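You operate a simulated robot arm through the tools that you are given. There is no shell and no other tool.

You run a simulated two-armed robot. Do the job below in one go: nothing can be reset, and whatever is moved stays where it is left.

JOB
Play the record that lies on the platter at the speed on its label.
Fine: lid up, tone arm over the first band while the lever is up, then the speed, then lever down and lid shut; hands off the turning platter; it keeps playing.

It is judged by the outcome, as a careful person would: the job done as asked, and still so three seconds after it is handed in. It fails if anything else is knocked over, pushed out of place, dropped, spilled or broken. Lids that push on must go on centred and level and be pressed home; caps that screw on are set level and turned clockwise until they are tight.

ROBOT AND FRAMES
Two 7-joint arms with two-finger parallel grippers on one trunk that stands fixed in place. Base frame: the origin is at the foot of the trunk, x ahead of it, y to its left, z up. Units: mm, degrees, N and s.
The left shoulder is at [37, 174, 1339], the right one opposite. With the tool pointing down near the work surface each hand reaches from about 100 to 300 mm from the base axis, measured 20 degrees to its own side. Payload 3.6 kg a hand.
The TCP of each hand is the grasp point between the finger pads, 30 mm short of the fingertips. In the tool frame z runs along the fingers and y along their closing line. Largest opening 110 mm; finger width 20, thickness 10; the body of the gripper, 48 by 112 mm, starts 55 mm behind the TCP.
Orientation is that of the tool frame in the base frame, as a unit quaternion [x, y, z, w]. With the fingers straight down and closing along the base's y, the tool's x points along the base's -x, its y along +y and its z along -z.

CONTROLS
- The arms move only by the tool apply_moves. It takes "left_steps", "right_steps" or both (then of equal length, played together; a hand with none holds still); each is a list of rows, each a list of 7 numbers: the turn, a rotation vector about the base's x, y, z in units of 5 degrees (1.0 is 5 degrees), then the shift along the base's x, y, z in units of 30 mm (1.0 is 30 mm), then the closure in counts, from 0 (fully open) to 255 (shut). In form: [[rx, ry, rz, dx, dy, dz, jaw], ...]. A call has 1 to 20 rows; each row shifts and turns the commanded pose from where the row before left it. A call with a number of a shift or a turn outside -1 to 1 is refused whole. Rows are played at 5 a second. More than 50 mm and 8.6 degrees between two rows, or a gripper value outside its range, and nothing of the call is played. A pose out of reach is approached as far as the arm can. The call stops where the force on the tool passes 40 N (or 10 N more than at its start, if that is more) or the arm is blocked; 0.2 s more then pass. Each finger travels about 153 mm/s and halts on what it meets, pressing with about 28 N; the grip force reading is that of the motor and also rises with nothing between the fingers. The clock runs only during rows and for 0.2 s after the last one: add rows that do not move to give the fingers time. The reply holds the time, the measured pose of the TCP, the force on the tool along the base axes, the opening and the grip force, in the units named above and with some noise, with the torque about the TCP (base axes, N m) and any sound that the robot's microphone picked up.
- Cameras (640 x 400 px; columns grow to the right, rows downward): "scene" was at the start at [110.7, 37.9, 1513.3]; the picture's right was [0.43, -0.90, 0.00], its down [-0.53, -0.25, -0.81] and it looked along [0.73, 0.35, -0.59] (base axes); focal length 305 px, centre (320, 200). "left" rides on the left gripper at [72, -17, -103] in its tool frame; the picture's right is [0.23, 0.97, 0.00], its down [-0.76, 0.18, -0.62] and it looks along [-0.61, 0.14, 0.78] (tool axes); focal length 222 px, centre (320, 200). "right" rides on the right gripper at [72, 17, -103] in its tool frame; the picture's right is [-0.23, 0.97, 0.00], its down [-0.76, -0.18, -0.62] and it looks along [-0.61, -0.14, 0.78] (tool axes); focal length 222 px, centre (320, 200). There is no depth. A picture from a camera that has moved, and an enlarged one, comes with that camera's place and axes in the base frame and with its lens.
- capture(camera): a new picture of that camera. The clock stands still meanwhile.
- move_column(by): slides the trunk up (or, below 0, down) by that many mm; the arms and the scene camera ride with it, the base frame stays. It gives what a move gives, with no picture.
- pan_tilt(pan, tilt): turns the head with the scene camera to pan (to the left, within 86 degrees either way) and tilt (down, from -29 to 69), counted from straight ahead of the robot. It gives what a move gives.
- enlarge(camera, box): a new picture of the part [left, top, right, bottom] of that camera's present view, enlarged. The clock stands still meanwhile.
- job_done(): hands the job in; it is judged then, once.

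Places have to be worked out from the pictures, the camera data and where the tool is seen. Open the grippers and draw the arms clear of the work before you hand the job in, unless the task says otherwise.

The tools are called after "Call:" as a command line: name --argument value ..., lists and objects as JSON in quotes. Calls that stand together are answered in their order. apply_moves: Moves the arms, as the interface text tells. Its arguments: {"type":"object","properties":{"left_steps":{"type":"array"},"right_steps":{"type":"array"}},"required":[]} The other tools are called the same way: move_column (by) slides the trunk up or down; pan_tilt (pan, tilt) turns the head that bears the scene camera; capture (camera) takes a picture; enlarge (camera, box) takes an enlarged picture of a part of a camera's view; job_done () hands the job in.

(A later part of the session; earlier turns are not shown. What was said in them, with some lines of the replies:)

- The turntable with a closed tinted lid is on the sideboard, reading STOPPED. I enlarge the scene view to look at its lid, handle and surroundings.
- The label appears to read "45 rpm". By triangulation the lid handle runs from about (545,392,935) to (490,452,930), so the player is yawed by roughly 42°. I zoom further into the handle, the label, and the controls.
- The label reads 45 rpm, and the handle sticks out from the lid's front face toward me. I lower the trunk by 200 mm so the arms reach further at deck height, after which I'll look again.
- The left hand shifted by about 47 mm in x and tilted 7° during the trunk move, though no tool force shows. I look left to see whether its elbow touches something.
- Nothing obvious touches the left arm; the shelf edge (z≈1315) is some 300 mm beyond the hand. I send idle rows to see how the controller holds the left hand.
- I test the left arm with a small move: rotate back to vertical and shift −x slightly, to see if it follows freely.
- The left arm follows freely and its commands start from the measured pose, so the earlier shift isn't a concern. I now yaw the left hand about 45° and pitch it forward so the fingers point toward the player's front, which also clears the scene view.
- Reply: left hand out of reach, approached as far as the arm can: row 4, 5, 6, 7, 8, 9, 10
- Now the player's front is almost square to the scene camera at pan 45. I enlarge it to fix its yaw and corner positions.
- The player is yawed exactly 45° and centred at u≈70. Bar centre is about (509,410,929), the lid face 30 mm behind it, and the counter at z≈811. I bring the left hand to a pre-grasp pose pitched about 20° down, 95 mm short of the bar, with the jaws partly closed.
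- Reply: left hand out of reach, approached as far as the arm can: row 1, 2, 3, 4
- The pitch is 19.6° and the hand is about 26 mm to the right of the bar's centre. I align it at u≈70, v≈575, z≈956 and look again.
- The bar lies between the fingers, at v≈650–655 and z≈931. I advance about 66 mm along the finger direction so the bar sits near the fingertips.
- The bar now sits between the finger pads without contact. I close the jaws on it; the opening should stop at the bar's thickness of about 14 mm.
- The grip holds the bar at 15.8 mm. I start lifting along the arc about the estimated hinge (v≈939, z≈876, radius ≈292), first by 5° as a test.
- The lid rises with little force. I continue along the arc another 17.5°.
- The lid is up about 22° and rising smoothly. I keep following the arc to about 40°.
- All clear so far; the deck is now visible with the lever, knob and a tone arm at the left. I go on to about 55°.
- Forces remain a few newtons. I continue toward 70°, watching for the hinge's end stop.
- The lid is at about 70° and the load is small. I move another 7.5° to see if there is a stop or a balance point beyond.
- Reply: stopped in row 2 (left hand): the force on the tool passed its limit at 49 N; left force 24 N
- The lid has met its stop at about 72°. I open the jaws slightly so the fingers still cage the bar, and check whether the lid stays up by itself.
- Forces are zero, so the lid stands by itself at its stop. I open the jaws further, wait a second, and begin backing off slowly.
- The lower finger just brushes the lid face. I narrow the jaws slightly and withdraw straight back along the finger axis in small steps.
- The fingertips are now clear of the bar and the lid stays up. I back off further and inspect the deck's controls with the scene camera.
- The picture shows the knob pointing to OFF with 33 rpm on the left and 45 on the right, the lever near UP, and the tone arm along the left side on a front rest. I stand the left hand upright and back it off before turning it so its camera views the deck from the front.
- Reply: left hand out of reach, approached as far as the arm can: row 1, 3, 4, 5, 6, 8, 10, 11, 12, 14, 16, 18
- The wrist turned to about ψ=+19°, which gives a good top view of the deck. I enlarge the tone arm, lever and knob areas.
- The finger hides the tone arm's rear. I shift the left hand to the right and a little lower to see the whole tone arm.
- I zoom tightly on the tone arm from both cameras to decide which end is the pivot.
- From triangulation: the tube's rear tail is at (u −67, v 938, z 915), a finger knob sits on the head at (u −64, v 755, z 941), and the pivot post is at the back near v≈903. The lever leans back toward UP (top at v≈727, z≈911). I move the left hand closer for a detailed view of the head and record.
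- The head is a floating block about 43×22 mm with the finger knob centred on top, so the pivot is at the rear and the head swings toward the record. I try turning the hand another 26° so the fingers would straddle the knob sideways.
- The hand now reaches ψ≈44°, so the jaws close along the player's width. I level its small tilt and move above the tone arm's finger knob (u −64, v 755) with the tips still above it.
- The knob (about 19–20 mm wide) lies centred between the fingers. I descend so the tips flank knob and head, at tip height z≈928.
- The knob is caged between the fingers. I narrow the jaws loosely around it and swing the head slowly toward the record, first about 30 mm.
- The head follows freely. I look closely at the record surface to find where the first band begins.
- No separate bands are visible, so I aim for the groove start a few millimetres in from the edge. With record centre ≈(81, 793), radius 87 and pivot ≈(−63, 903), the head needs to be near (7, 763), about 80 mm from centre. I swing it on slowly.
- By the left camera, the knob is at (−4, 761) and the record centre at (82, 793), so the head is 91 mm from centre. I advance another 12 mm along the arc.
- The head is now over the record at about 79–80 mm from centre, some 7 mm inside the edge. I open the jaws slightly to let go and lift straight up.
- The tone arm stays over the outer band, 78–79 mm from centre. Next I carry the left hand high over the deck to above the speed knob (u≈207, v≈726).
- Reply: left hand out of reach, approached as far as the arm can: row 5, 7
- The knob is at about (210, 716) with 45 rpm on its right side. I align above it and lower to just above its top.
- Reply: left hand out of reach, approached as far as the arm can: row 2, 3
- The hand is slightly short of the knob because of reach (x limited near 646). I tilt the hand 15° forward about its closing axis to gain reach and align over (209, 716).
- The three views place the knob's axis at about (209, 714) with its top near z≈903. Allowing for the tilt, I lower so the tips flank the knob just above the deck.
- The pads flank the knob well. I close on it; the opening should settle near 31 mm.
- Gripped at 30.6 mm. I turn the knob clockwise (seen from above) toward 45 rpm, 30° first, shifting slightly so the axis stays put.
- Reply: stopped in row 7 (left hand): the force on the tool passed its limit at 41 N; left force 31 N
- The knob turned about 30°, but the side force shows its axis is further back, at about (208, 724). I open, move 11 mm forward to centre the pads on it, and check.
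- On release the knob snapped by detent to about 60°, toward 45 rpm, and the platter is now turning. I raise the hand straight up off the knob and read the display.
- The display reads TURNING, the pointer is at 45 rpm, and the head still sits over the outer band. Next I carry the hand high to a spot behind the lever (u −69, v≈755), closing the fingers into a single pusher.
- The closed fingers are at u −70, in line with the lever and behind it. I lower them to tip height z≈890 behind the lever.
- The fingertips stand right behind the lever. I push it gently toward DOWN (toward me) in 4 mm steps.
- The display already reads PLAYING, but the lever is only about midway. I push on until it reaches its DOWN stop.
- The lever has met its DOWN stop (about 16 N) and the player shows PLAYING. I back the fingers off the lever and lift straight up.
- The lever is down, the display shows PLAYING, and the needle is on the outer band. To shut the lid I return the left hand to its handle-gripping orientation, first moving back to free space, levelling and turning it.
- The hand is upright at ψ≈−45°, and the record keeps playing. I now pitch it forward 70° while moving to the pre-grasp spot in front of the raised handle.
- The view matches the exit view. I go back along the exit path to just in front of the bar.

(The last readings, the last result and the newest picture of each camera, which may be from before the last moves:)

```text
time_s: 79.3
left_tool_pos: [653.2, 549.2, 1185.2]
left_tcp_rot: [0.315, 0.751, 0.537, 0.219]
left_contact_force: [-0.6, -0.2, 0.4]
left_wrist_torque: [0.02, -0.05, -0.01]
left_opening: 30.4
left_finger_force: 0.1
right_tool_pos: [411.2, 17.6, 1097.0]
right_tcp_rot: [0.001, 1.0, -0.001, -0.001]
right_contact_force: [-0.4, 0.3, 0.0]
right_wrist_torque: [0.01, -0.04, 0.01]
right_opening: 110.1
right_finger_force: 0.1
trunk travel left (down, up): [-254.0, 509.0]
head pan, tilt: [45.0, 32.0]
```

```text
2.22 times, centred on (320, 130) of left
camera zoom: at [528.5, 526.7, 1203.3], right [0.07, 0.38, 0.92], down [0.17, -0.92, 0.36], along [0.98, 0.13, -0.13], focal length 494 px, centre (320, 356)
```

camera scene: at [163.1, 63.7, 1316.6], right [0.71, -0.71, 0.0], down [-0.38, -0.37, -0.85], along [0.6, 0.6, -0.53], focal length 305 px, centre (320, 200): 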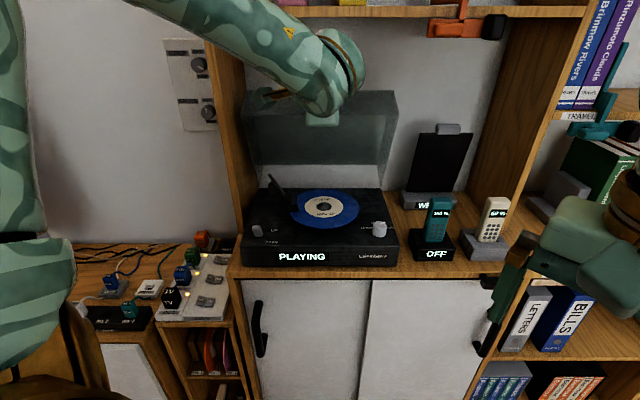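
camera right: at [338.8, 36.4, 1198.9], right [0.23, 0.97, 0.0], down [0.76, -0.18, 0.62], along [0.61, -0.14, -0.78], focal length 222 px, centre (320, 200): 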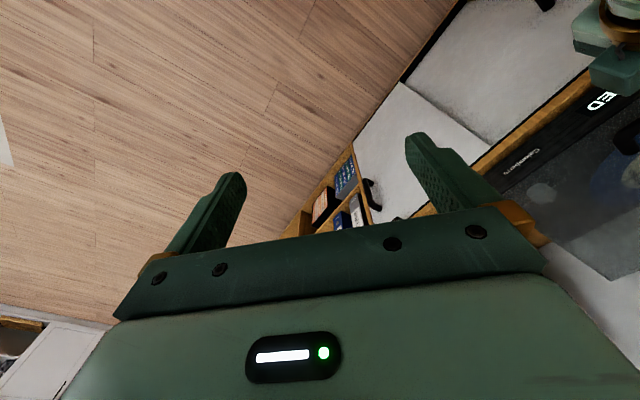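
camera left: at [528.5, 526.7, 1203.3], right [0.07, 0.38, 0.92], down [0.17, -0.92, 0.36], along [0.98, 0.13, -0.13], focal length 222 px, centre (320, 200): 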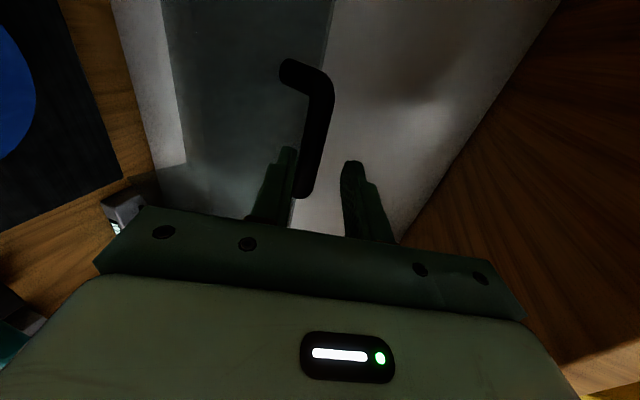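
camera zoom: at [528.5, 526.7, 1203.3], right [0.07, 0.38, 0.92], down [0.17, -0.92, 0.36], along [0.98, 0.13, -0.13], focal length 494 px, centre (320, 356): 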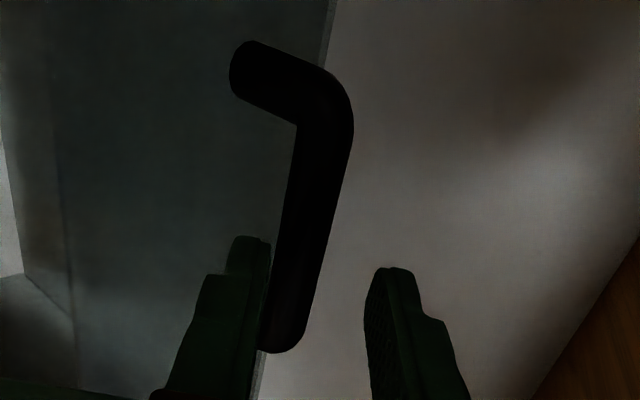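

The picture matches the moment of exit. I retrace the path in to bring the bar between the pads, stopping short of the lid face.

Call:
apply_moves --left_steps '[[0, 0, 0, 0.3, 0.3, -0.15, 184], [0, 0, 0, 0.2, 0.2, -0.1, 184], [0, 0, 0, 0.15, 0.15, -0.08, 184], [0, 0, 0, 0.15, 0.15, -0.06, 184], [0, 0, 0, 0.07, 0.07, -0.02, 184], [0, 0, 0, 0, 0, 0, 184]]'

Call:
enlarge --camera "left" --box '[200, 40, 440, 220]'

```text
time_s: 80.7
left_tool_pos: [679.2, 576.3, 1172.3]
left_tcp_rot: [0.314, 0.752, 0.537, 0.219]
left_contact_force: [-0.1, -0.8, 1.0]
left_wrist_torque: [-0.04, -0.02, -0.04]
left_opening: 30.5
left_finger_force: 0.1
right_tool_pos: [411.3, 17.1, 1097.2]
right_tcp_rot: [0.001, 1.0, 0.0, -0.001]
right_contact_force: [0.2, -0.1, 0.8]
right_wrist_torque: [-0.02, 0.0, 0.04]
right_opening: 110.0
right_finger_force: 0.1
trunk travel left (down, up): [-254.0, 509.0]
head pan, tilt: [45.0, 32.0]
```

```text
2.22 times, centred on (320, 130) of left
camera zoom: at [554.7, 552.8, 1190.4], right [0.07, 0.38, 0.92], down [0.17, -0.92, 0.36], along [0.98, 0.13, -0.13], focal length 494 px, centre (320, 356)
```

zoom: 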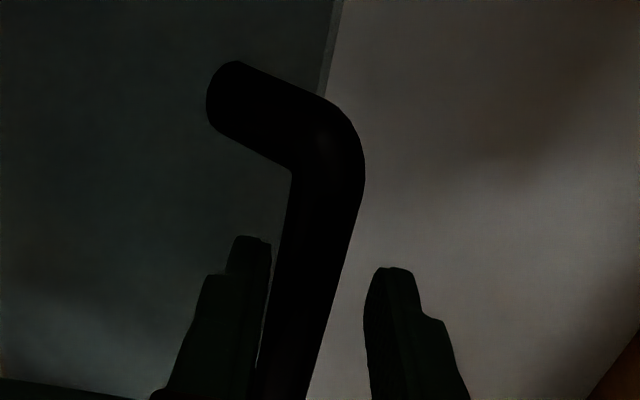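

The bar is between the pads again. I close on it.

Call:
apply_moves --left_steps '[[0, 0, 0, 0, 0, 0, 205], [0, 0, 0, 0, 0, 0, 225], [0, 0, 0, 0, 0, 0, 240], [0, 0, 0, 0, 0, 0, 240]]'

Call:
enlarge --camera "left" --box '[200, 40, 440, 220]'

```text
time_s: 81.7
left_tool_pos: [681.8, 578.2, 1167.8]
left_tcp_rot: [0.314, 0.754, 0.534, 0.218]
left_contact_force: [1.5, -0.9, -22.6]
left_wrist_torque: [-0.81, -0.4, 0.61]
left_opening: 15.9
left_finger_force: 44.9
right_tool_pos: [414.1, 18.9, 1095.1]
right_tcp_rot: [0.001, 1.0, -0.001, -0.002]
right_contact_force: [0.5, -0.2, -0.6]
right_wrist_torque: [0.03, 0.0, 0.03]
right_opening: 110.0
right_finger_force: 0.1
trunk travel left (down, up): [-254.0, 509.0]
head pan, tilt: [45.0, 32.0]
```

```text
2.22 times, centred on (320, 130) of left
camera zoom: at [557.0, 555.2, 1186.1], right [0.08, 0.39, 0.92], down [0.17, -0.91, 0.37], along [0.98, 0.13, -0.13], focal length 494 px, centre (320, 356)
```

zoom: 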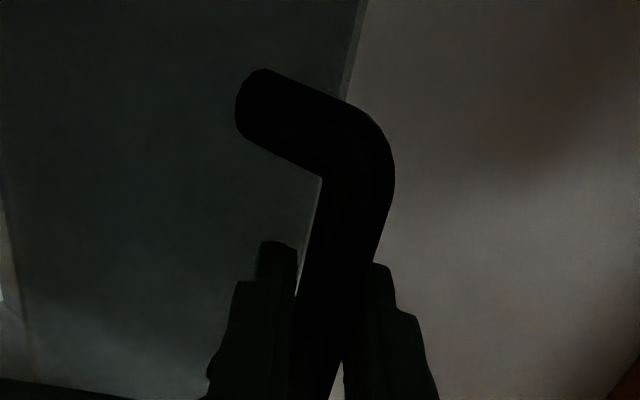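

The bar is gripped again, with a slight downward preload. I relieve that and begin lowering the lid along the reverse arc.

Call:
apply_moves --left_steps '[[0, 0, 0, 0, 0, -0.13, 240], [0, 0, 0, -0.273, -0.273, -0.057, 240], [0, 0, 0, -0.295, -0.295, -0.08, 240], [0, 0, 0, -0.292, -0.292, -0.097, 240], [0, 0, 0, -0.29, -0.29, -0.117, 240], [0, 0, 0, 0, 0, 0, 240]]'

Call:
capture --camera "scene"

```text
time_s: 83.1
left_tool_pos: [647.1, 543.1, 1154.9]
left_tcp_rot: [0.314, 0.753, 0.536, 0.218]
left_contact_force: [4.2, 4.8, -13.3]
left_wrist_torque: [-0.68, -0.87, -0.26]
left_opening: 15.7
left_finger_force: 44.5
right_tool_pos: [413.9, 18.5, 1094.1]
right_tcp_rot: [0.001, 1.0, -0.001, -0.001]
right_contact_force: [-0.2, -0.4, 0.1]
right_wrist_torque: [0.03, 0.03, 0.0]
right_opening: 110.0
right_finger_force: 0.1
trunk travel left (down, up): [-254.0, 509.0]
head pan, tilt: [45.0, 32.0]
```

```text
taken
camera scene: at [165.3, 65.9, 1316.1], right [0.71, -0.71, 0.0], down [-0.38, -0.38, -0.85], along [0.6, 0.6, -0.53], focal length 305 px, centre (320, 200)
```

scene: 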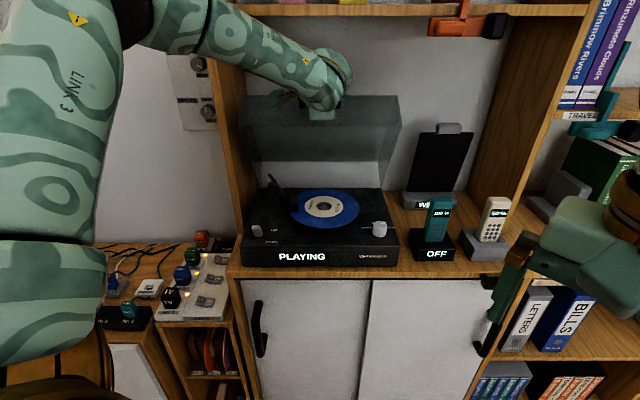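

The lid is following down. I continue with the next stretch of the arc, adding a small downward correction.

Call:
apply_moves --left_steps '[[0, 0, 0, -0.285, -0.285, -0.18, 240], [0, 0, 0, -0.281, -0.281, -0.153, 240], [0, 0, 0, -0.276, -0.276, -0.167, 240], [0, 0, 0, -0.271, -0.271, -0.183, 240], [0, 0, 0, -0.264, -0.264, -0.203, 240], [0, 0, 0, -0.257, -0.257, -0.217, 240], [0, 0, 0, 0, 0, 0, 240]]'

Call:
apply_moves --left_steps '[[0, 0, 0, -0.252, -0.252, -0.233, 240], [0, 0, 0, -0.243, -0.243, -0.247, 240], [0, 0, 0, -0.236, -0.236, -0.263, 240], [0, 0, 0, 0, 0, 0, 240]]'

Call:
capture --camera "scene"

```text
time_s: 84.7
left_tool_pos: [596.7, 493.1, 1123.5]
left_tcp_rot: [0.315, 0.753, 0.536, 0.217]
left_contact_force: [5.2, 1.6, -8.1]
left_wrist_torque: [-0.54, -0.62, -0.03]
left_opening: 15.2
left_finger_force: 44.7
right_tool_pos: [412.0, 17.6, 1095.3]
right_tcp_rot: [0.001, 1.0, 0.0, -0.002]
right_contact_force: [0.4, 0.4, 0.0]
right_wrist_torque: [0.01, 0.0, 0.02]
right_opening: 110.1
right_finger_force: 0.0
trunk travel left (down, up): [-254.0, 509.0]
head pan, tilt: [45.0, 32.0]
```

```text
time_s: 85.7
left_tool_pos: [574.2, 472.3, 1101.3]
left_tcp_rot: [0.315, 0.751, 0.537, 0.218]
left_contact_force: [1.3, 2.3, -1.7]
left_wrist_torque: [-0.31, -0.5, 0.22]
left_opening: 15.8
left_finger_force: 44.9
right_tool_pos: [411.9, 17.0, 1095.7]
right_tcp_rot: [0.001, 1.0, 0.001, -0.001]
right_contact_force: [-0.3, -0.4, -1.1]
right_wrist_torque: [0.0, 0.02, -0.01]
right_opening: 109.8
right_finger_force: 0.1
trunk travel left (down, up): [-254.0, 509.0]
head pan, tilt: [45.0, 32.0]
```

```text
taken
camera scene: at [163.7, 64.3, 1316.5], right [0.71, -0.71, 0.0], down [-0.38, -0.38, -0.85], along [0.6, 0.6, -0.53], focal length 305 px, centre (320, 200)
```

scene: 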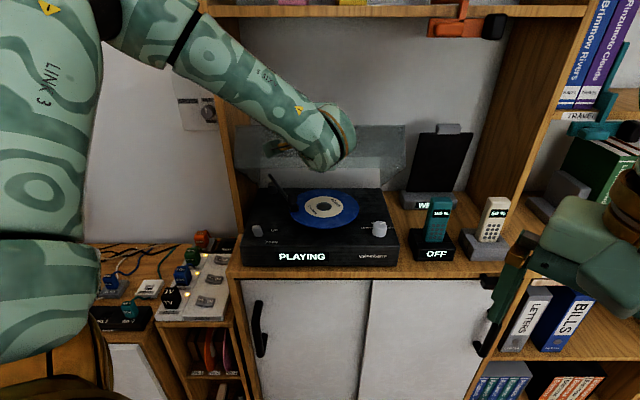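

Halfway, with forces near zero and PLAYING still shown. I continue lowering.

Call:
apply_moves --left_steps '[[0, 0, 0, -0.229, -0.229, -0.277, 240], [0, 0, 0, -0.219, -0.219, -0.29, 240], [0, 0, 0, -0.21, -0.21, -0.307, 240], [0, 0, 0, -0.198, -0.198, -0.317, 240], [0, 0, 0, -0.191, -0.191, -0.327, 240], [0, 0, 0, -0.179, -0.179, -0.34, 240], [0, 0, 0, -0.17, -0.17, -0.353, 240], [0, 0, 0, 0, 0, 0, 240]]'

Call:
capture --camera "scene"

```text
time_s: 87.5
left_tool_pos: [533.8, 428.3, 1035.5]
left_tcp_rot: [0.314, 0.752, 0.537, 0.219]
left_contact_force: [1.7, 5.3, -2.6]
left_wrist_torque: [-0.19, -0.36, 0.16]
left_opening: 15.5
left_finger_force: 44.8
right_tool_pos: [412.4, 17.5, 1096.3]
right_tcp_rot: [0.001, 1.0, 0.0, -0.001]
right_contact_force: [-0.5, 0.4, -0.2]
right_wrist_torque: [0.01, -0.04, 0.0]
right_opening: 110.0
right_finger_force: 0.1
trunk travel left (down, up): [-254.0, 509.0]
head pan, tilt: [45.0, 32.0]
```

```text
taken
camera scene: at [163.5, 64.6, 1316.4], right [0.71, -0.71, 0.0], down [-0.38, -0.38, -0.85], along [0.6, 0.6, -0.53], focal length 305 px, centre (320, 200)
```

scene: 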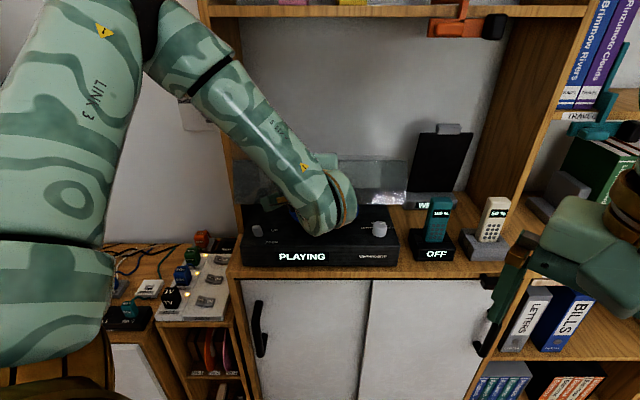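

The lid is at about 22° and smooth. I lower it further, more slowly near the end.

Call:
apply_moves --left_steps '[[0, 0, 0, -0.158, -0.158, -0.36, 240], [0, 0, 0, -0.146, -0.146, -0.37, 240], [0, 0, 0, -0.137, -0.137, -0.38, 240], [0, 0, 0, -0.123, -0.123, -0.387, 240], [0, 0, 0, -0.111, -0.111, -0.393, 240], [0, 0, 0, -0.05, -0.05, -0.2, 240], [0, 0, 0, -0.05, -0.05, -0.2, 240], [0, 0, 0, 0, 0, 0, 240]]'

Call:
capture --camera "scene"

Call:
capture --camera "left"

```text
time_s: 89.3
left_tool_pos: [510.6, 404.6, 968.3]
left_tcp_rot: [0.316, 0.752, 0.536, 0.218]
left_contact_force: [4.2, -5.9, -0.4]
left_wrist_torque: [-0.32, -0.45, -0.41]
left_opening: 15.4
left_finger_force: 44.7
right_tool_pos: [412.0, 16.0, 1096.0]
right_tcp_rot: [0.002, 1.0, 0.001, 0.0]
right_contact_force: [0.2, 0.0, 0.0]
right_wrist_torque: [0.03, 0.0, 0.0]
right_opening: 109.7
right_finger_force: 0.1
trunk travel left (down, up): [-254.0, 509.0]
head pan, tilt: [45.0, 32.0]
```

```text
taken
camera scene: at [163.9, 62.7, 1316.5], right [0.71, -0.71, 0.0], down [-0.38, -0.37, -0.85], along [0.6, 0.6, -0.53], focal length 305 px, centre (320, 200)
```

scene: 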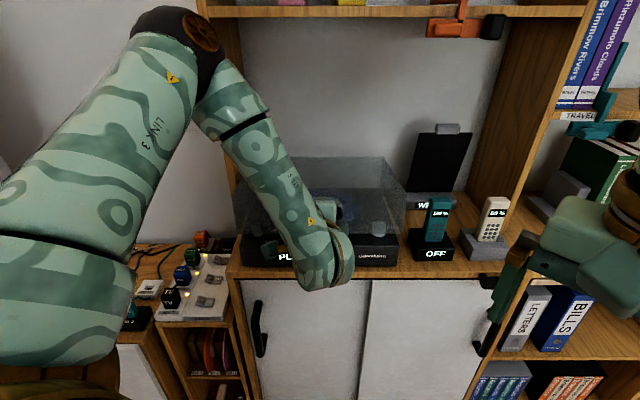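

```text
taken
camera left: at [384.0, 382.6, 985.4], right [0.07, 0.38, 0.92], down [0.16, -0.92, 0.36], along [0.98, 0.13, -0.13], focal length 222 px, centre (320, 200)
```

left: 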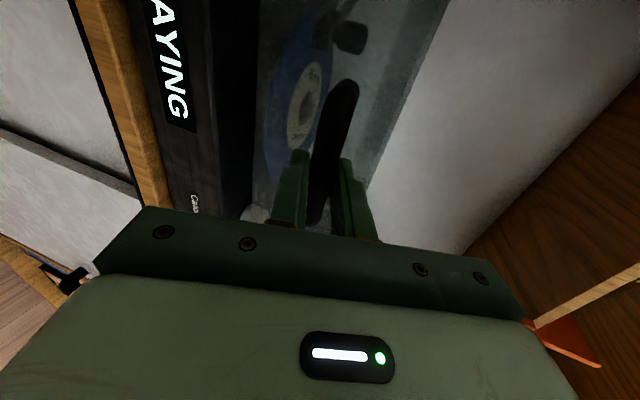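

About 35 mm remain. I lower in 6 mm rows until the lid seats.

Call:
apply_moves --left_steps '[[0, 0, 0, -0.035, -0.02, -0.2, 240], [0, 0, 0, -0.035, -0.02, -0.2, 240], [0, 0, 0, -0.03, -0.02, -0.2, 240], [0, 0, 0, -0.025, -0.015, -0.2, 240], [0, 0, 0, -0.02, -0.01, -0.15, 240], [0, 0, 0, 0, 0, 0, 240]]'

Call:
capture --camera "left"

Call:
enlarge --camera "scene" --box '[220, 140, 420, 280]'

```text
time_s: 90.7
left_tool_pos: [504.9, 399.6, 939.6]
left_tcp_rot: [0.315, 0.751, 0.537, 0.219]
left_contact_force: [1.9, -21.7, 0.6]
left_wrist_torque: [-0.32, -0.27, -0.19]
left_opening: 15.8
left_finger_force: 44.5
right_tool_pos: [411.9, 14.2, 1095.8]
right_tcp_rot: [0.002, 1.0, 0.001, -0.001]
right_contact_force: [0.0, -0.1, -0.2]
right_wrist_torque: [0.03, 0.01, -0.03]
right_opening: 109.9
right_finger_force: 0.0
trunk travel left (down, up): [-254.0, 509.0]
head pan, tilt: [45.0, 32.0]
```

```text
taken
camera left: at [379.1, 377.9, 957.5], right [0.07, 0.38, 0.92], down [0.16, -0.92, 0.36], along [0.98, 0.13, -0.13], focal length 222 px, centre (320, 200)
```

left: 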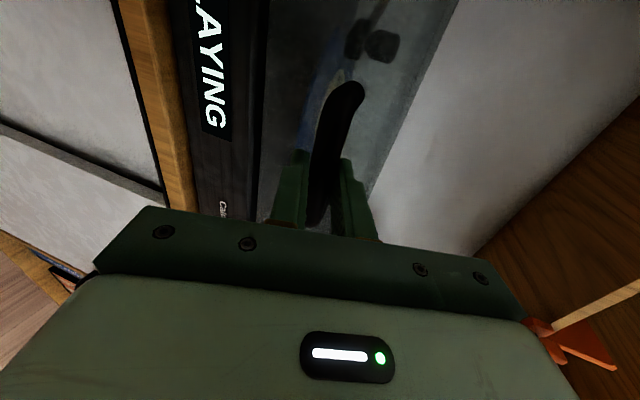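

```text
2.86 times, centred on (320, 210) of scene
camera zoom: at [163.5, 60.5, 1316.6], right [0.71, -0.71, 0.0], down [-0.38, -0.37, -0.85], along [0.6, 0.6, -0.53], focal length 873 px, centre (320, 171)
```

zoom: 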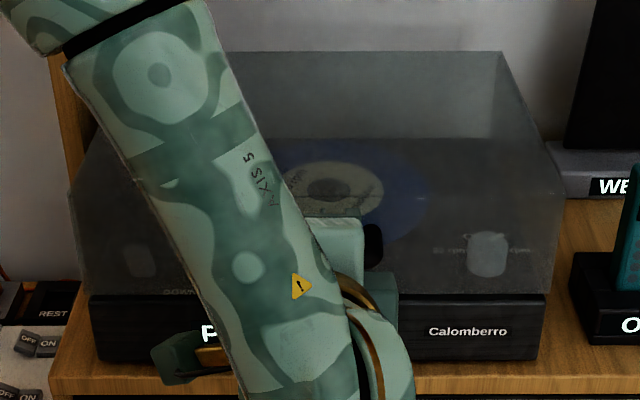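

A side force of about 20 N has built up because my rows were slightly off line. I relieve it by 3 mm in y and lower the last few millimetres.

Call:
apply_moves --left_steps '[[0, 0, 0, 0, -0.1, 0, 240], [0, 0, 0, 0, -0.03, -0.1, 240], [0, 0, 0, 0, 0, -0.1, 240], [0, 0, 0, 0, 0, 0, 240]]'

Call:
enlarge --camera "scene" --box '[220, 140, 420, 280]'

```text
time_s: 91.7
left_tool_pos: [503.2, 399.3, 933.0]
left_tcp_rot: [0.313, 0.752, 0.538, 0.217]
left_contact_force: [0.3, -5.2, 8.2]
left_wrist_torque: [0.18, 0.02, 0.82]
left_opening: 15.6
left_finger_force: 44.9
right_tool_pos: [412.0, 16.3, 1095.9]
right_tcp_rot: [0.001, 1.0, 0.001, 0.0]
right_contact_force: [-0.2, -0.1, -1.3]
right_wrist_torque: [0.01, -0.02, 0.02]
right_opening: 110.0
right_finger_force: 0.0
trunk travel left (down, up): [-254.0, 509.0]
head pan, tilt: [45.0, 32.0]
```

```text
2.86 times, centred on (320, 210) of scene
camera zoom: at [162.5, 62.5, 1316.8], right [0.71, -0.71, 0.0], down [-0.37, -0.37, -0.85], along [0.6, 0.6, -0.53], focal length 873 px, centre (320, 171)
```

zoom: 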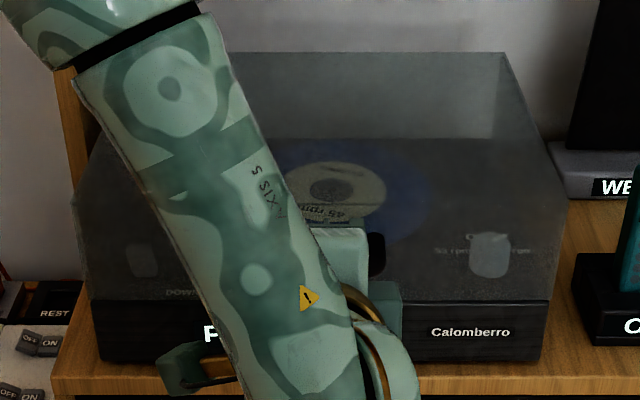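

The upward 8 N indicates the lid is seating. I press 2 mm more to confirm, then open the jaws around the bar.

Call:
apply_moves --left_steps '[[0, 0, 0, 0, 0, -0.07, 240], [0, 0, 0, 0, 0, 0, 240]]'

Call:
apply_moves --left_steps '[[0, 0, 0, 0, 0, 0.07, 225], [0, 0, 0, 0, 0, 0, 205], [0, 0, 0, 0, 0, 0, 180], [0, 0, 0, 0, 0, 0, 174], [0, 0, 0, 0, 0, 0, 174]]'

Call:
enlarge --camera "left" --box '[180, 40, 440, 220]'

Call:
enlarge --camera "scene" --box '[220, 140, 420, 280]'

```text
time_s: 92.3
left_tool_pos: [503.2, 399.8, 933.0]
left_tcp_rot: [0.313, 0.751, 0.539, 0.218]
left_contact_force: [1.0, 4.0, 26.9]
left_wrist_torque: [0.46, 0.07, 1.32]
left_opening: 15.4
left_finger_force: 44.7
right_tool_pos: [408.3, 16.6, 1097.8]
right_tcp_rot: [0.001, 1.0, 0.001, 0.0]
right_contact_force: [-0.4, -0.4, 0.4]
right_wrist_torque: [-0.02, -0.03, -0.02]
right_opening: 110.0
right_finger_force: 0.1
trunk travel left (down, up): [-254.0, 509.0]
head pan, tilt: [45.0, 32.0]
```

```text
time_s: 93.5
left_tool_pos: [504.5, 399.8, 931.7]
left_tcp_rot: [0.315, 0.752, 0.537, 0.218]
left_contact_force: [-0.1, 1.2, -0.9]
left_wrist_torque: [-0.01, -0.05, 0.0]
left_opening: 35.2
left_finger_force: 0.0
right_tool_pos: [411.7, 16.8, 1095.2]
right_tcp_rot: [0.0, 1.0, 0.0, 0.0]
right_contact_force: [-0.2, 0.5, 0.4]
right_wrist_torque: [0.04, 0.02, 0.03]
right_opening: 110.0
right_finger_force: 0.0
trunk travel left (down, up): [-254.0, 509.0]
head pan, tilt: [45.0, 32.0]
```

```text
2.22 times, centred on (310, 130) of left
camera zoom: at [378.9, 376.8, 950.3], right [0.07, 0.38, 0.92], down [0.17, -0.92, 0.37], along [0.98, 0.13, -0.13], focal length 494 px, centre (342, 356)
```

zoom: 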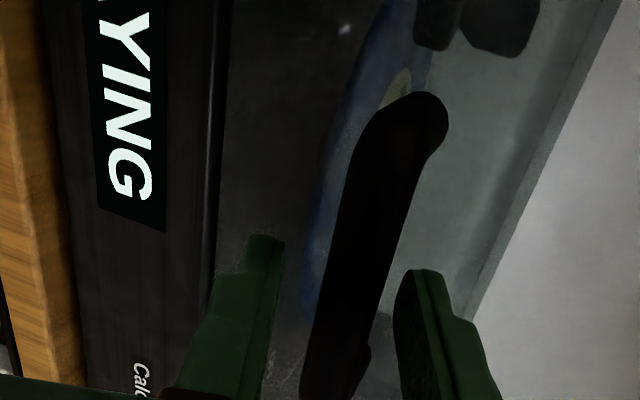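

```text
2.86 times, centred on (320, 210) of scene
camera zoom: at [163.3, 63.7, 1316.5], right [0.71, -0.71, 0.0], down [-0.38, -0.37, -0.85], along [0.6, 0.6, -0.53], focal length 873 px, centre (320, 171)
```

zoom: 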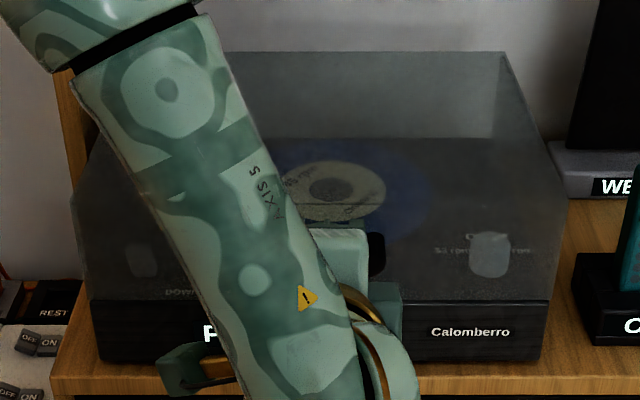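

The lid is fully seated (no movement under 27 N) and the jaws are free of the bar. I withdraw straight back along the finger axis.

Call:
apply_moves --left_steps '[[0, 0, 0, -0.2, -0.2, 0.1, 174], [0, 0, 0, -0.3, -0.3, 0.14, 174], [0, 0, 0, -0.4, -0.4, 0.19, 174], [0, 0, 0, -0.5, -0.5, 0.24, 174], [0, 0, 0, -0.5, -0.5, 0.24, 174], [0, 0, 0, 0, 0, 0, 174]]'

Call:
capture --camera "left"

Call:
capture --camera "scene"

```text
time_s: 94.9
left_tool_pos: [448.4, 341.3, 958.6]
left_tcp_rot: [0.315, 0.752, 0.537, 0.218]
left_contact_force: [-0.1, 0.0, 0.3]
left_wrist_torque: [-0.02, -0.01, 0.01]
left_opening: 34.8
left_finger_force: 0.1
right_tool_pos: [411.3, 17.4, 1095.1]
right_tcp_rot: [0.001, 1.0, 0.0, -0.001]
right_contact_force: [0.5, 0.3, 0.4]
right_wrist_torque: [0.01, 0.03, 0.0]
right_opening: 109.9
right_finger_force: 0.0
trunk travel left (down, up): [-254.0, 509.0]
head pan, tilt: [45.0, 32.0]
```

```text
taken
camera left: at [322.2, 318.3, 977.4], right [0.07, 0.38, 0.92], down [0.17, -0.92, 0.37], along [0.98, 0.13, -0.13], focal length 222 px, centre (320, 200)
```

left: 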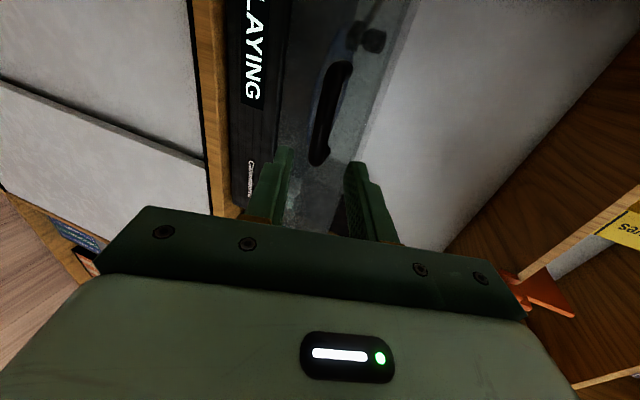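

```text
taken
camera scene: at [163.4, 63.8, 1316.5], right [0.71, -0.71, 0.0], down [-0.38, -0.37, -0.85], along [0.6, 0.6, -0.53], focal length 305 px, centre (320, 200)
```

scene: 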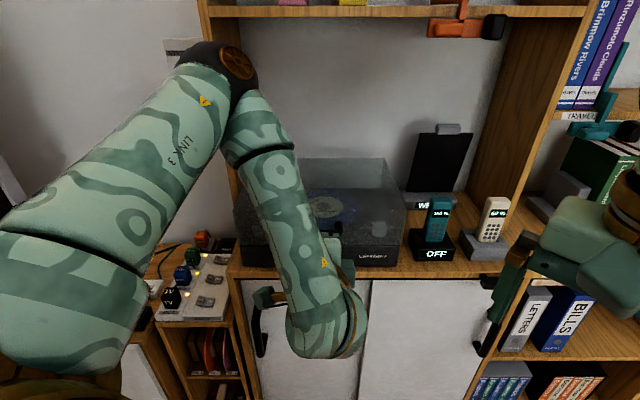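

The hand is clear and the display still says PLAYING. I raise the left hand away, open its gripper fully, and take a final look.

Call:
apply_moves --left_steps '[[0, 0, 0, -0.1, -0.1, 0.7, 150], [0, 0, 0, -0.1, -0.1, 0.8, 100], [0, 0, 0, -0.1, -0.1, 0.8, 50], [0, 0, 0, 0, 0, 0.8, 0], [0, 0, 0, 0, 0, 0.8, 0], [-0.7, 0.7, 0, 0, 0, 0.8, 0], [-0.7, 0.7, 0, 0, 0, 0.8, 0], [-0.7, 0.7, 0, 0, 0, 0.8, 0], [-0.7, 0.7, 0, 0, 0, 0.6, 0], [-0.7, 0.7, 0, 0, 0, 0.6, 0], [-0.7, 0.7, 0, 0, 0, 0, 0], [0, 0, 0, 0, 0, 0, 0]]'

Call:
capture --camera "scene"

Call:
enlarge --camera "scene" --box '[220, 140, 420, 280]'

```text
time_s: 97.5
left_tool_pos: [455.0, 330.6, 1181.6]
left_tcp_rot: [0.361, 0.864, 0.325, 0.131]
left_contact_force: [-0.6, 0.6, 0.8]
left_wrist_torque: [0.0, -0.04, 0.01]
left_opening: 110.1
left_finger_force: 0.1
left hand out of reach, approached as far as the arm can: row 2, 3, 4
right_tool_pos: [412.0, 16.6, 1095.8]
right_tcp_rot: [0.0, 1.0, -0.001, 0.0]
right_contact_force: [-0.1, -0.2, 0.0]
right_wrist_torque: [-0.03, 0.0, 0.0]
right_opening: 110.2
right_finger_force: 0.1
trunk travel left (down, up): [-254.0, 509.0]
head pan, tilt: [45.0, 32.0]
```

```text
taken
camera scene: at [163.1, 63.6, 1316.5], right [0.71, -0.71, 0.0], down [-0.38, -0.37, -0.85], along [0.6, 0.6, -0.53], focal length 305 px, centre (320, 200)
```

scene: 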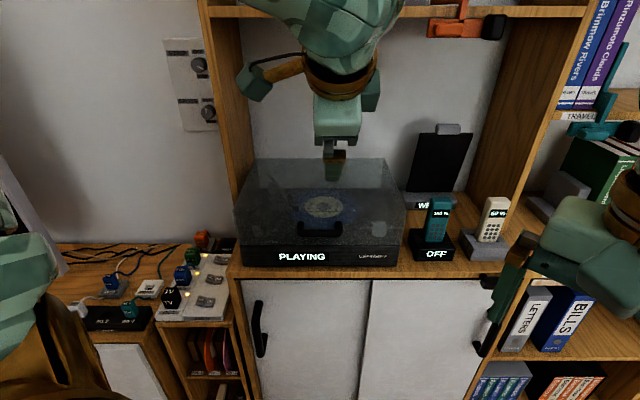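

```text
2.86 times, centred on (320, 210) of scene
camera zoom: at [163.1, 63.6, 1316.5], right [0.71, -0.71, 0.0], down [-0.38, -0.37, -0.85], along [0.6, 0.6, -0.53], focal length 873 px, centre (320, 171)
```

zoom: 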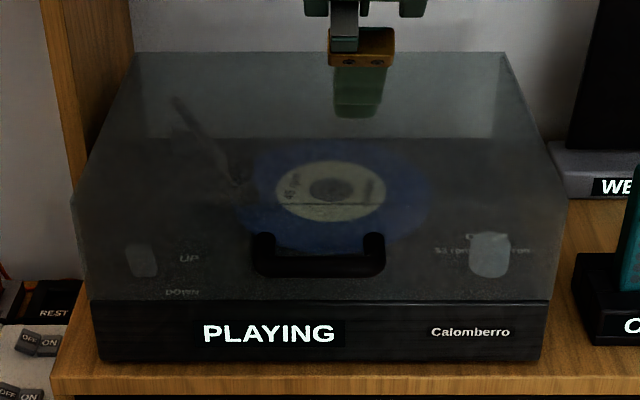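

The lid is shut, the display reads PLAYING, and nothing else has moved. I wait a few seconds with the arms still to confirm it keeps playing.

Call:
apply_moves --left_steps '[[0, 0, 0, -0.5, -0.3, 0, 0], [0, 0, 0, -0.5, -0.3, 0, 0], [0, 0, 0, 0, 0, 0, 0], [0, 0, 0, 0, 0, 0, 0], [0, 0, 0, 0, 0, 0, 0], [0, 0, 0, 0, 0, 0, 0], [0, 0, 0, 0, 0, 0, 0], [0, 0, 0, 0, 0, 0, 0], [0, 0, 0, 0, 0, 0, 0], [0, 0, 0, 0, 0, 0, 0], [0, 0, 0, 0, 0, 0, 0], [0, 0, 0, 0, 0, 0, 0], [0, 0, 0, 0, 0, 0, 0], [0, 0, 0, 0, 0, 0, 0], [0, 0, 0, 0, 0, 0, 0]]'

Call:
enlarge --camera "scene" --box '[220, 140, 420, 280]'

Call:
capture --camera "scene"

```text
time_s: 100.7
left_tool_pos: [424.9, 312.8, 1182.4]
left_tcp_rot: [0.361, 0.864, 0.326, 0.131]
left_contact_force: [-0.2, 0.0, -1.5]
left_wrist_torque: [-0.04, -0.04, 0.03]
left_opening: 109.9
left_finger_force: 0.1
right_tool_pos: [411.2, 17.4, 1095.7]
right_tcp_rot: [0.001, 1.0, 0.001, -0.001]
right_contact_force: [0.1, -0.4, 0.6]
right_wrist_torque: [0.0, 0.0, -0.01]
right_opening: 109.9
right_finger_force: 0.1
trunk travel left (down, up): [-254.0, 509.0]
head pan, tilt: [45.0, 32.0]
```

```text
2.86 times, centred on (320, 210) of scene
camera zoom: at [163.2, 63.7, 1316.5], right [0.71, -0.71, 0.0], down [-0.38, -0.37, -0.85], along [0.6, 0.6, -0.53], focal length 873 px, centre (320, 171)
```

zoom: 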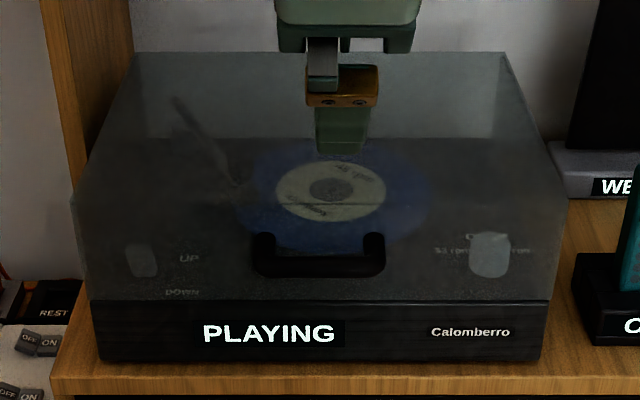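

```text
taken
camera scene: at [163.2, 63.7, 1316.5], right [0.71, -0.71, 0.0], down [-0.38, -0.37, -0.85], along [0.6, 0.6, -0.53], focal length 305 px, centre (320, 200)
```

scene: 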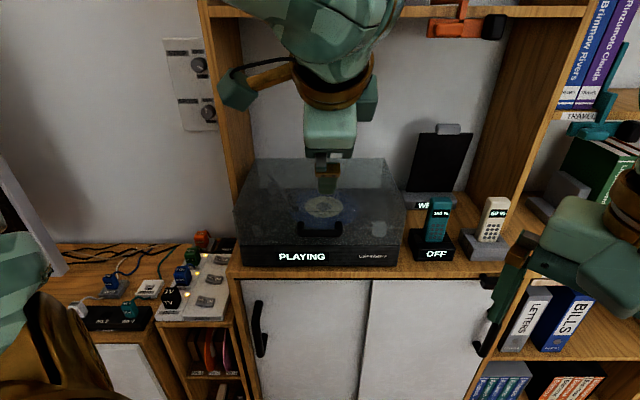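

After several seconds the display still reads PLAYING and the record is turning, with the lid shut. Both grippers are open and clear of the player, so I hand the job in.

Call:
job_done

```text
The job is handed in.
```

The record is playing at 45 rpm, the speed on its label, with the lid shut. The display read PLAYING and kept reading it for several seconds after I backed off, and I have handed the job in.

- **Tone arm:** with the lever up, I set it over the outer edge of the record, about 79–82 mm from the centre on a disc of about 87 mm radius. No separate bands were visible, so I aimed a few millimetres inside the edge for the first one.
- **Speed:** I turned the knob from OFF and it clicked into the 45 rpm position. The platter's turning rate in the pictures matched 45 rather than 33.
- **Lever and lid:** the lever went down to its stop. The lid came down under control and did not move under a firm press.
- **Surroundings:** nothing else appeared knocked or moved in the final pictures. Both grippers are open and clear of the player.
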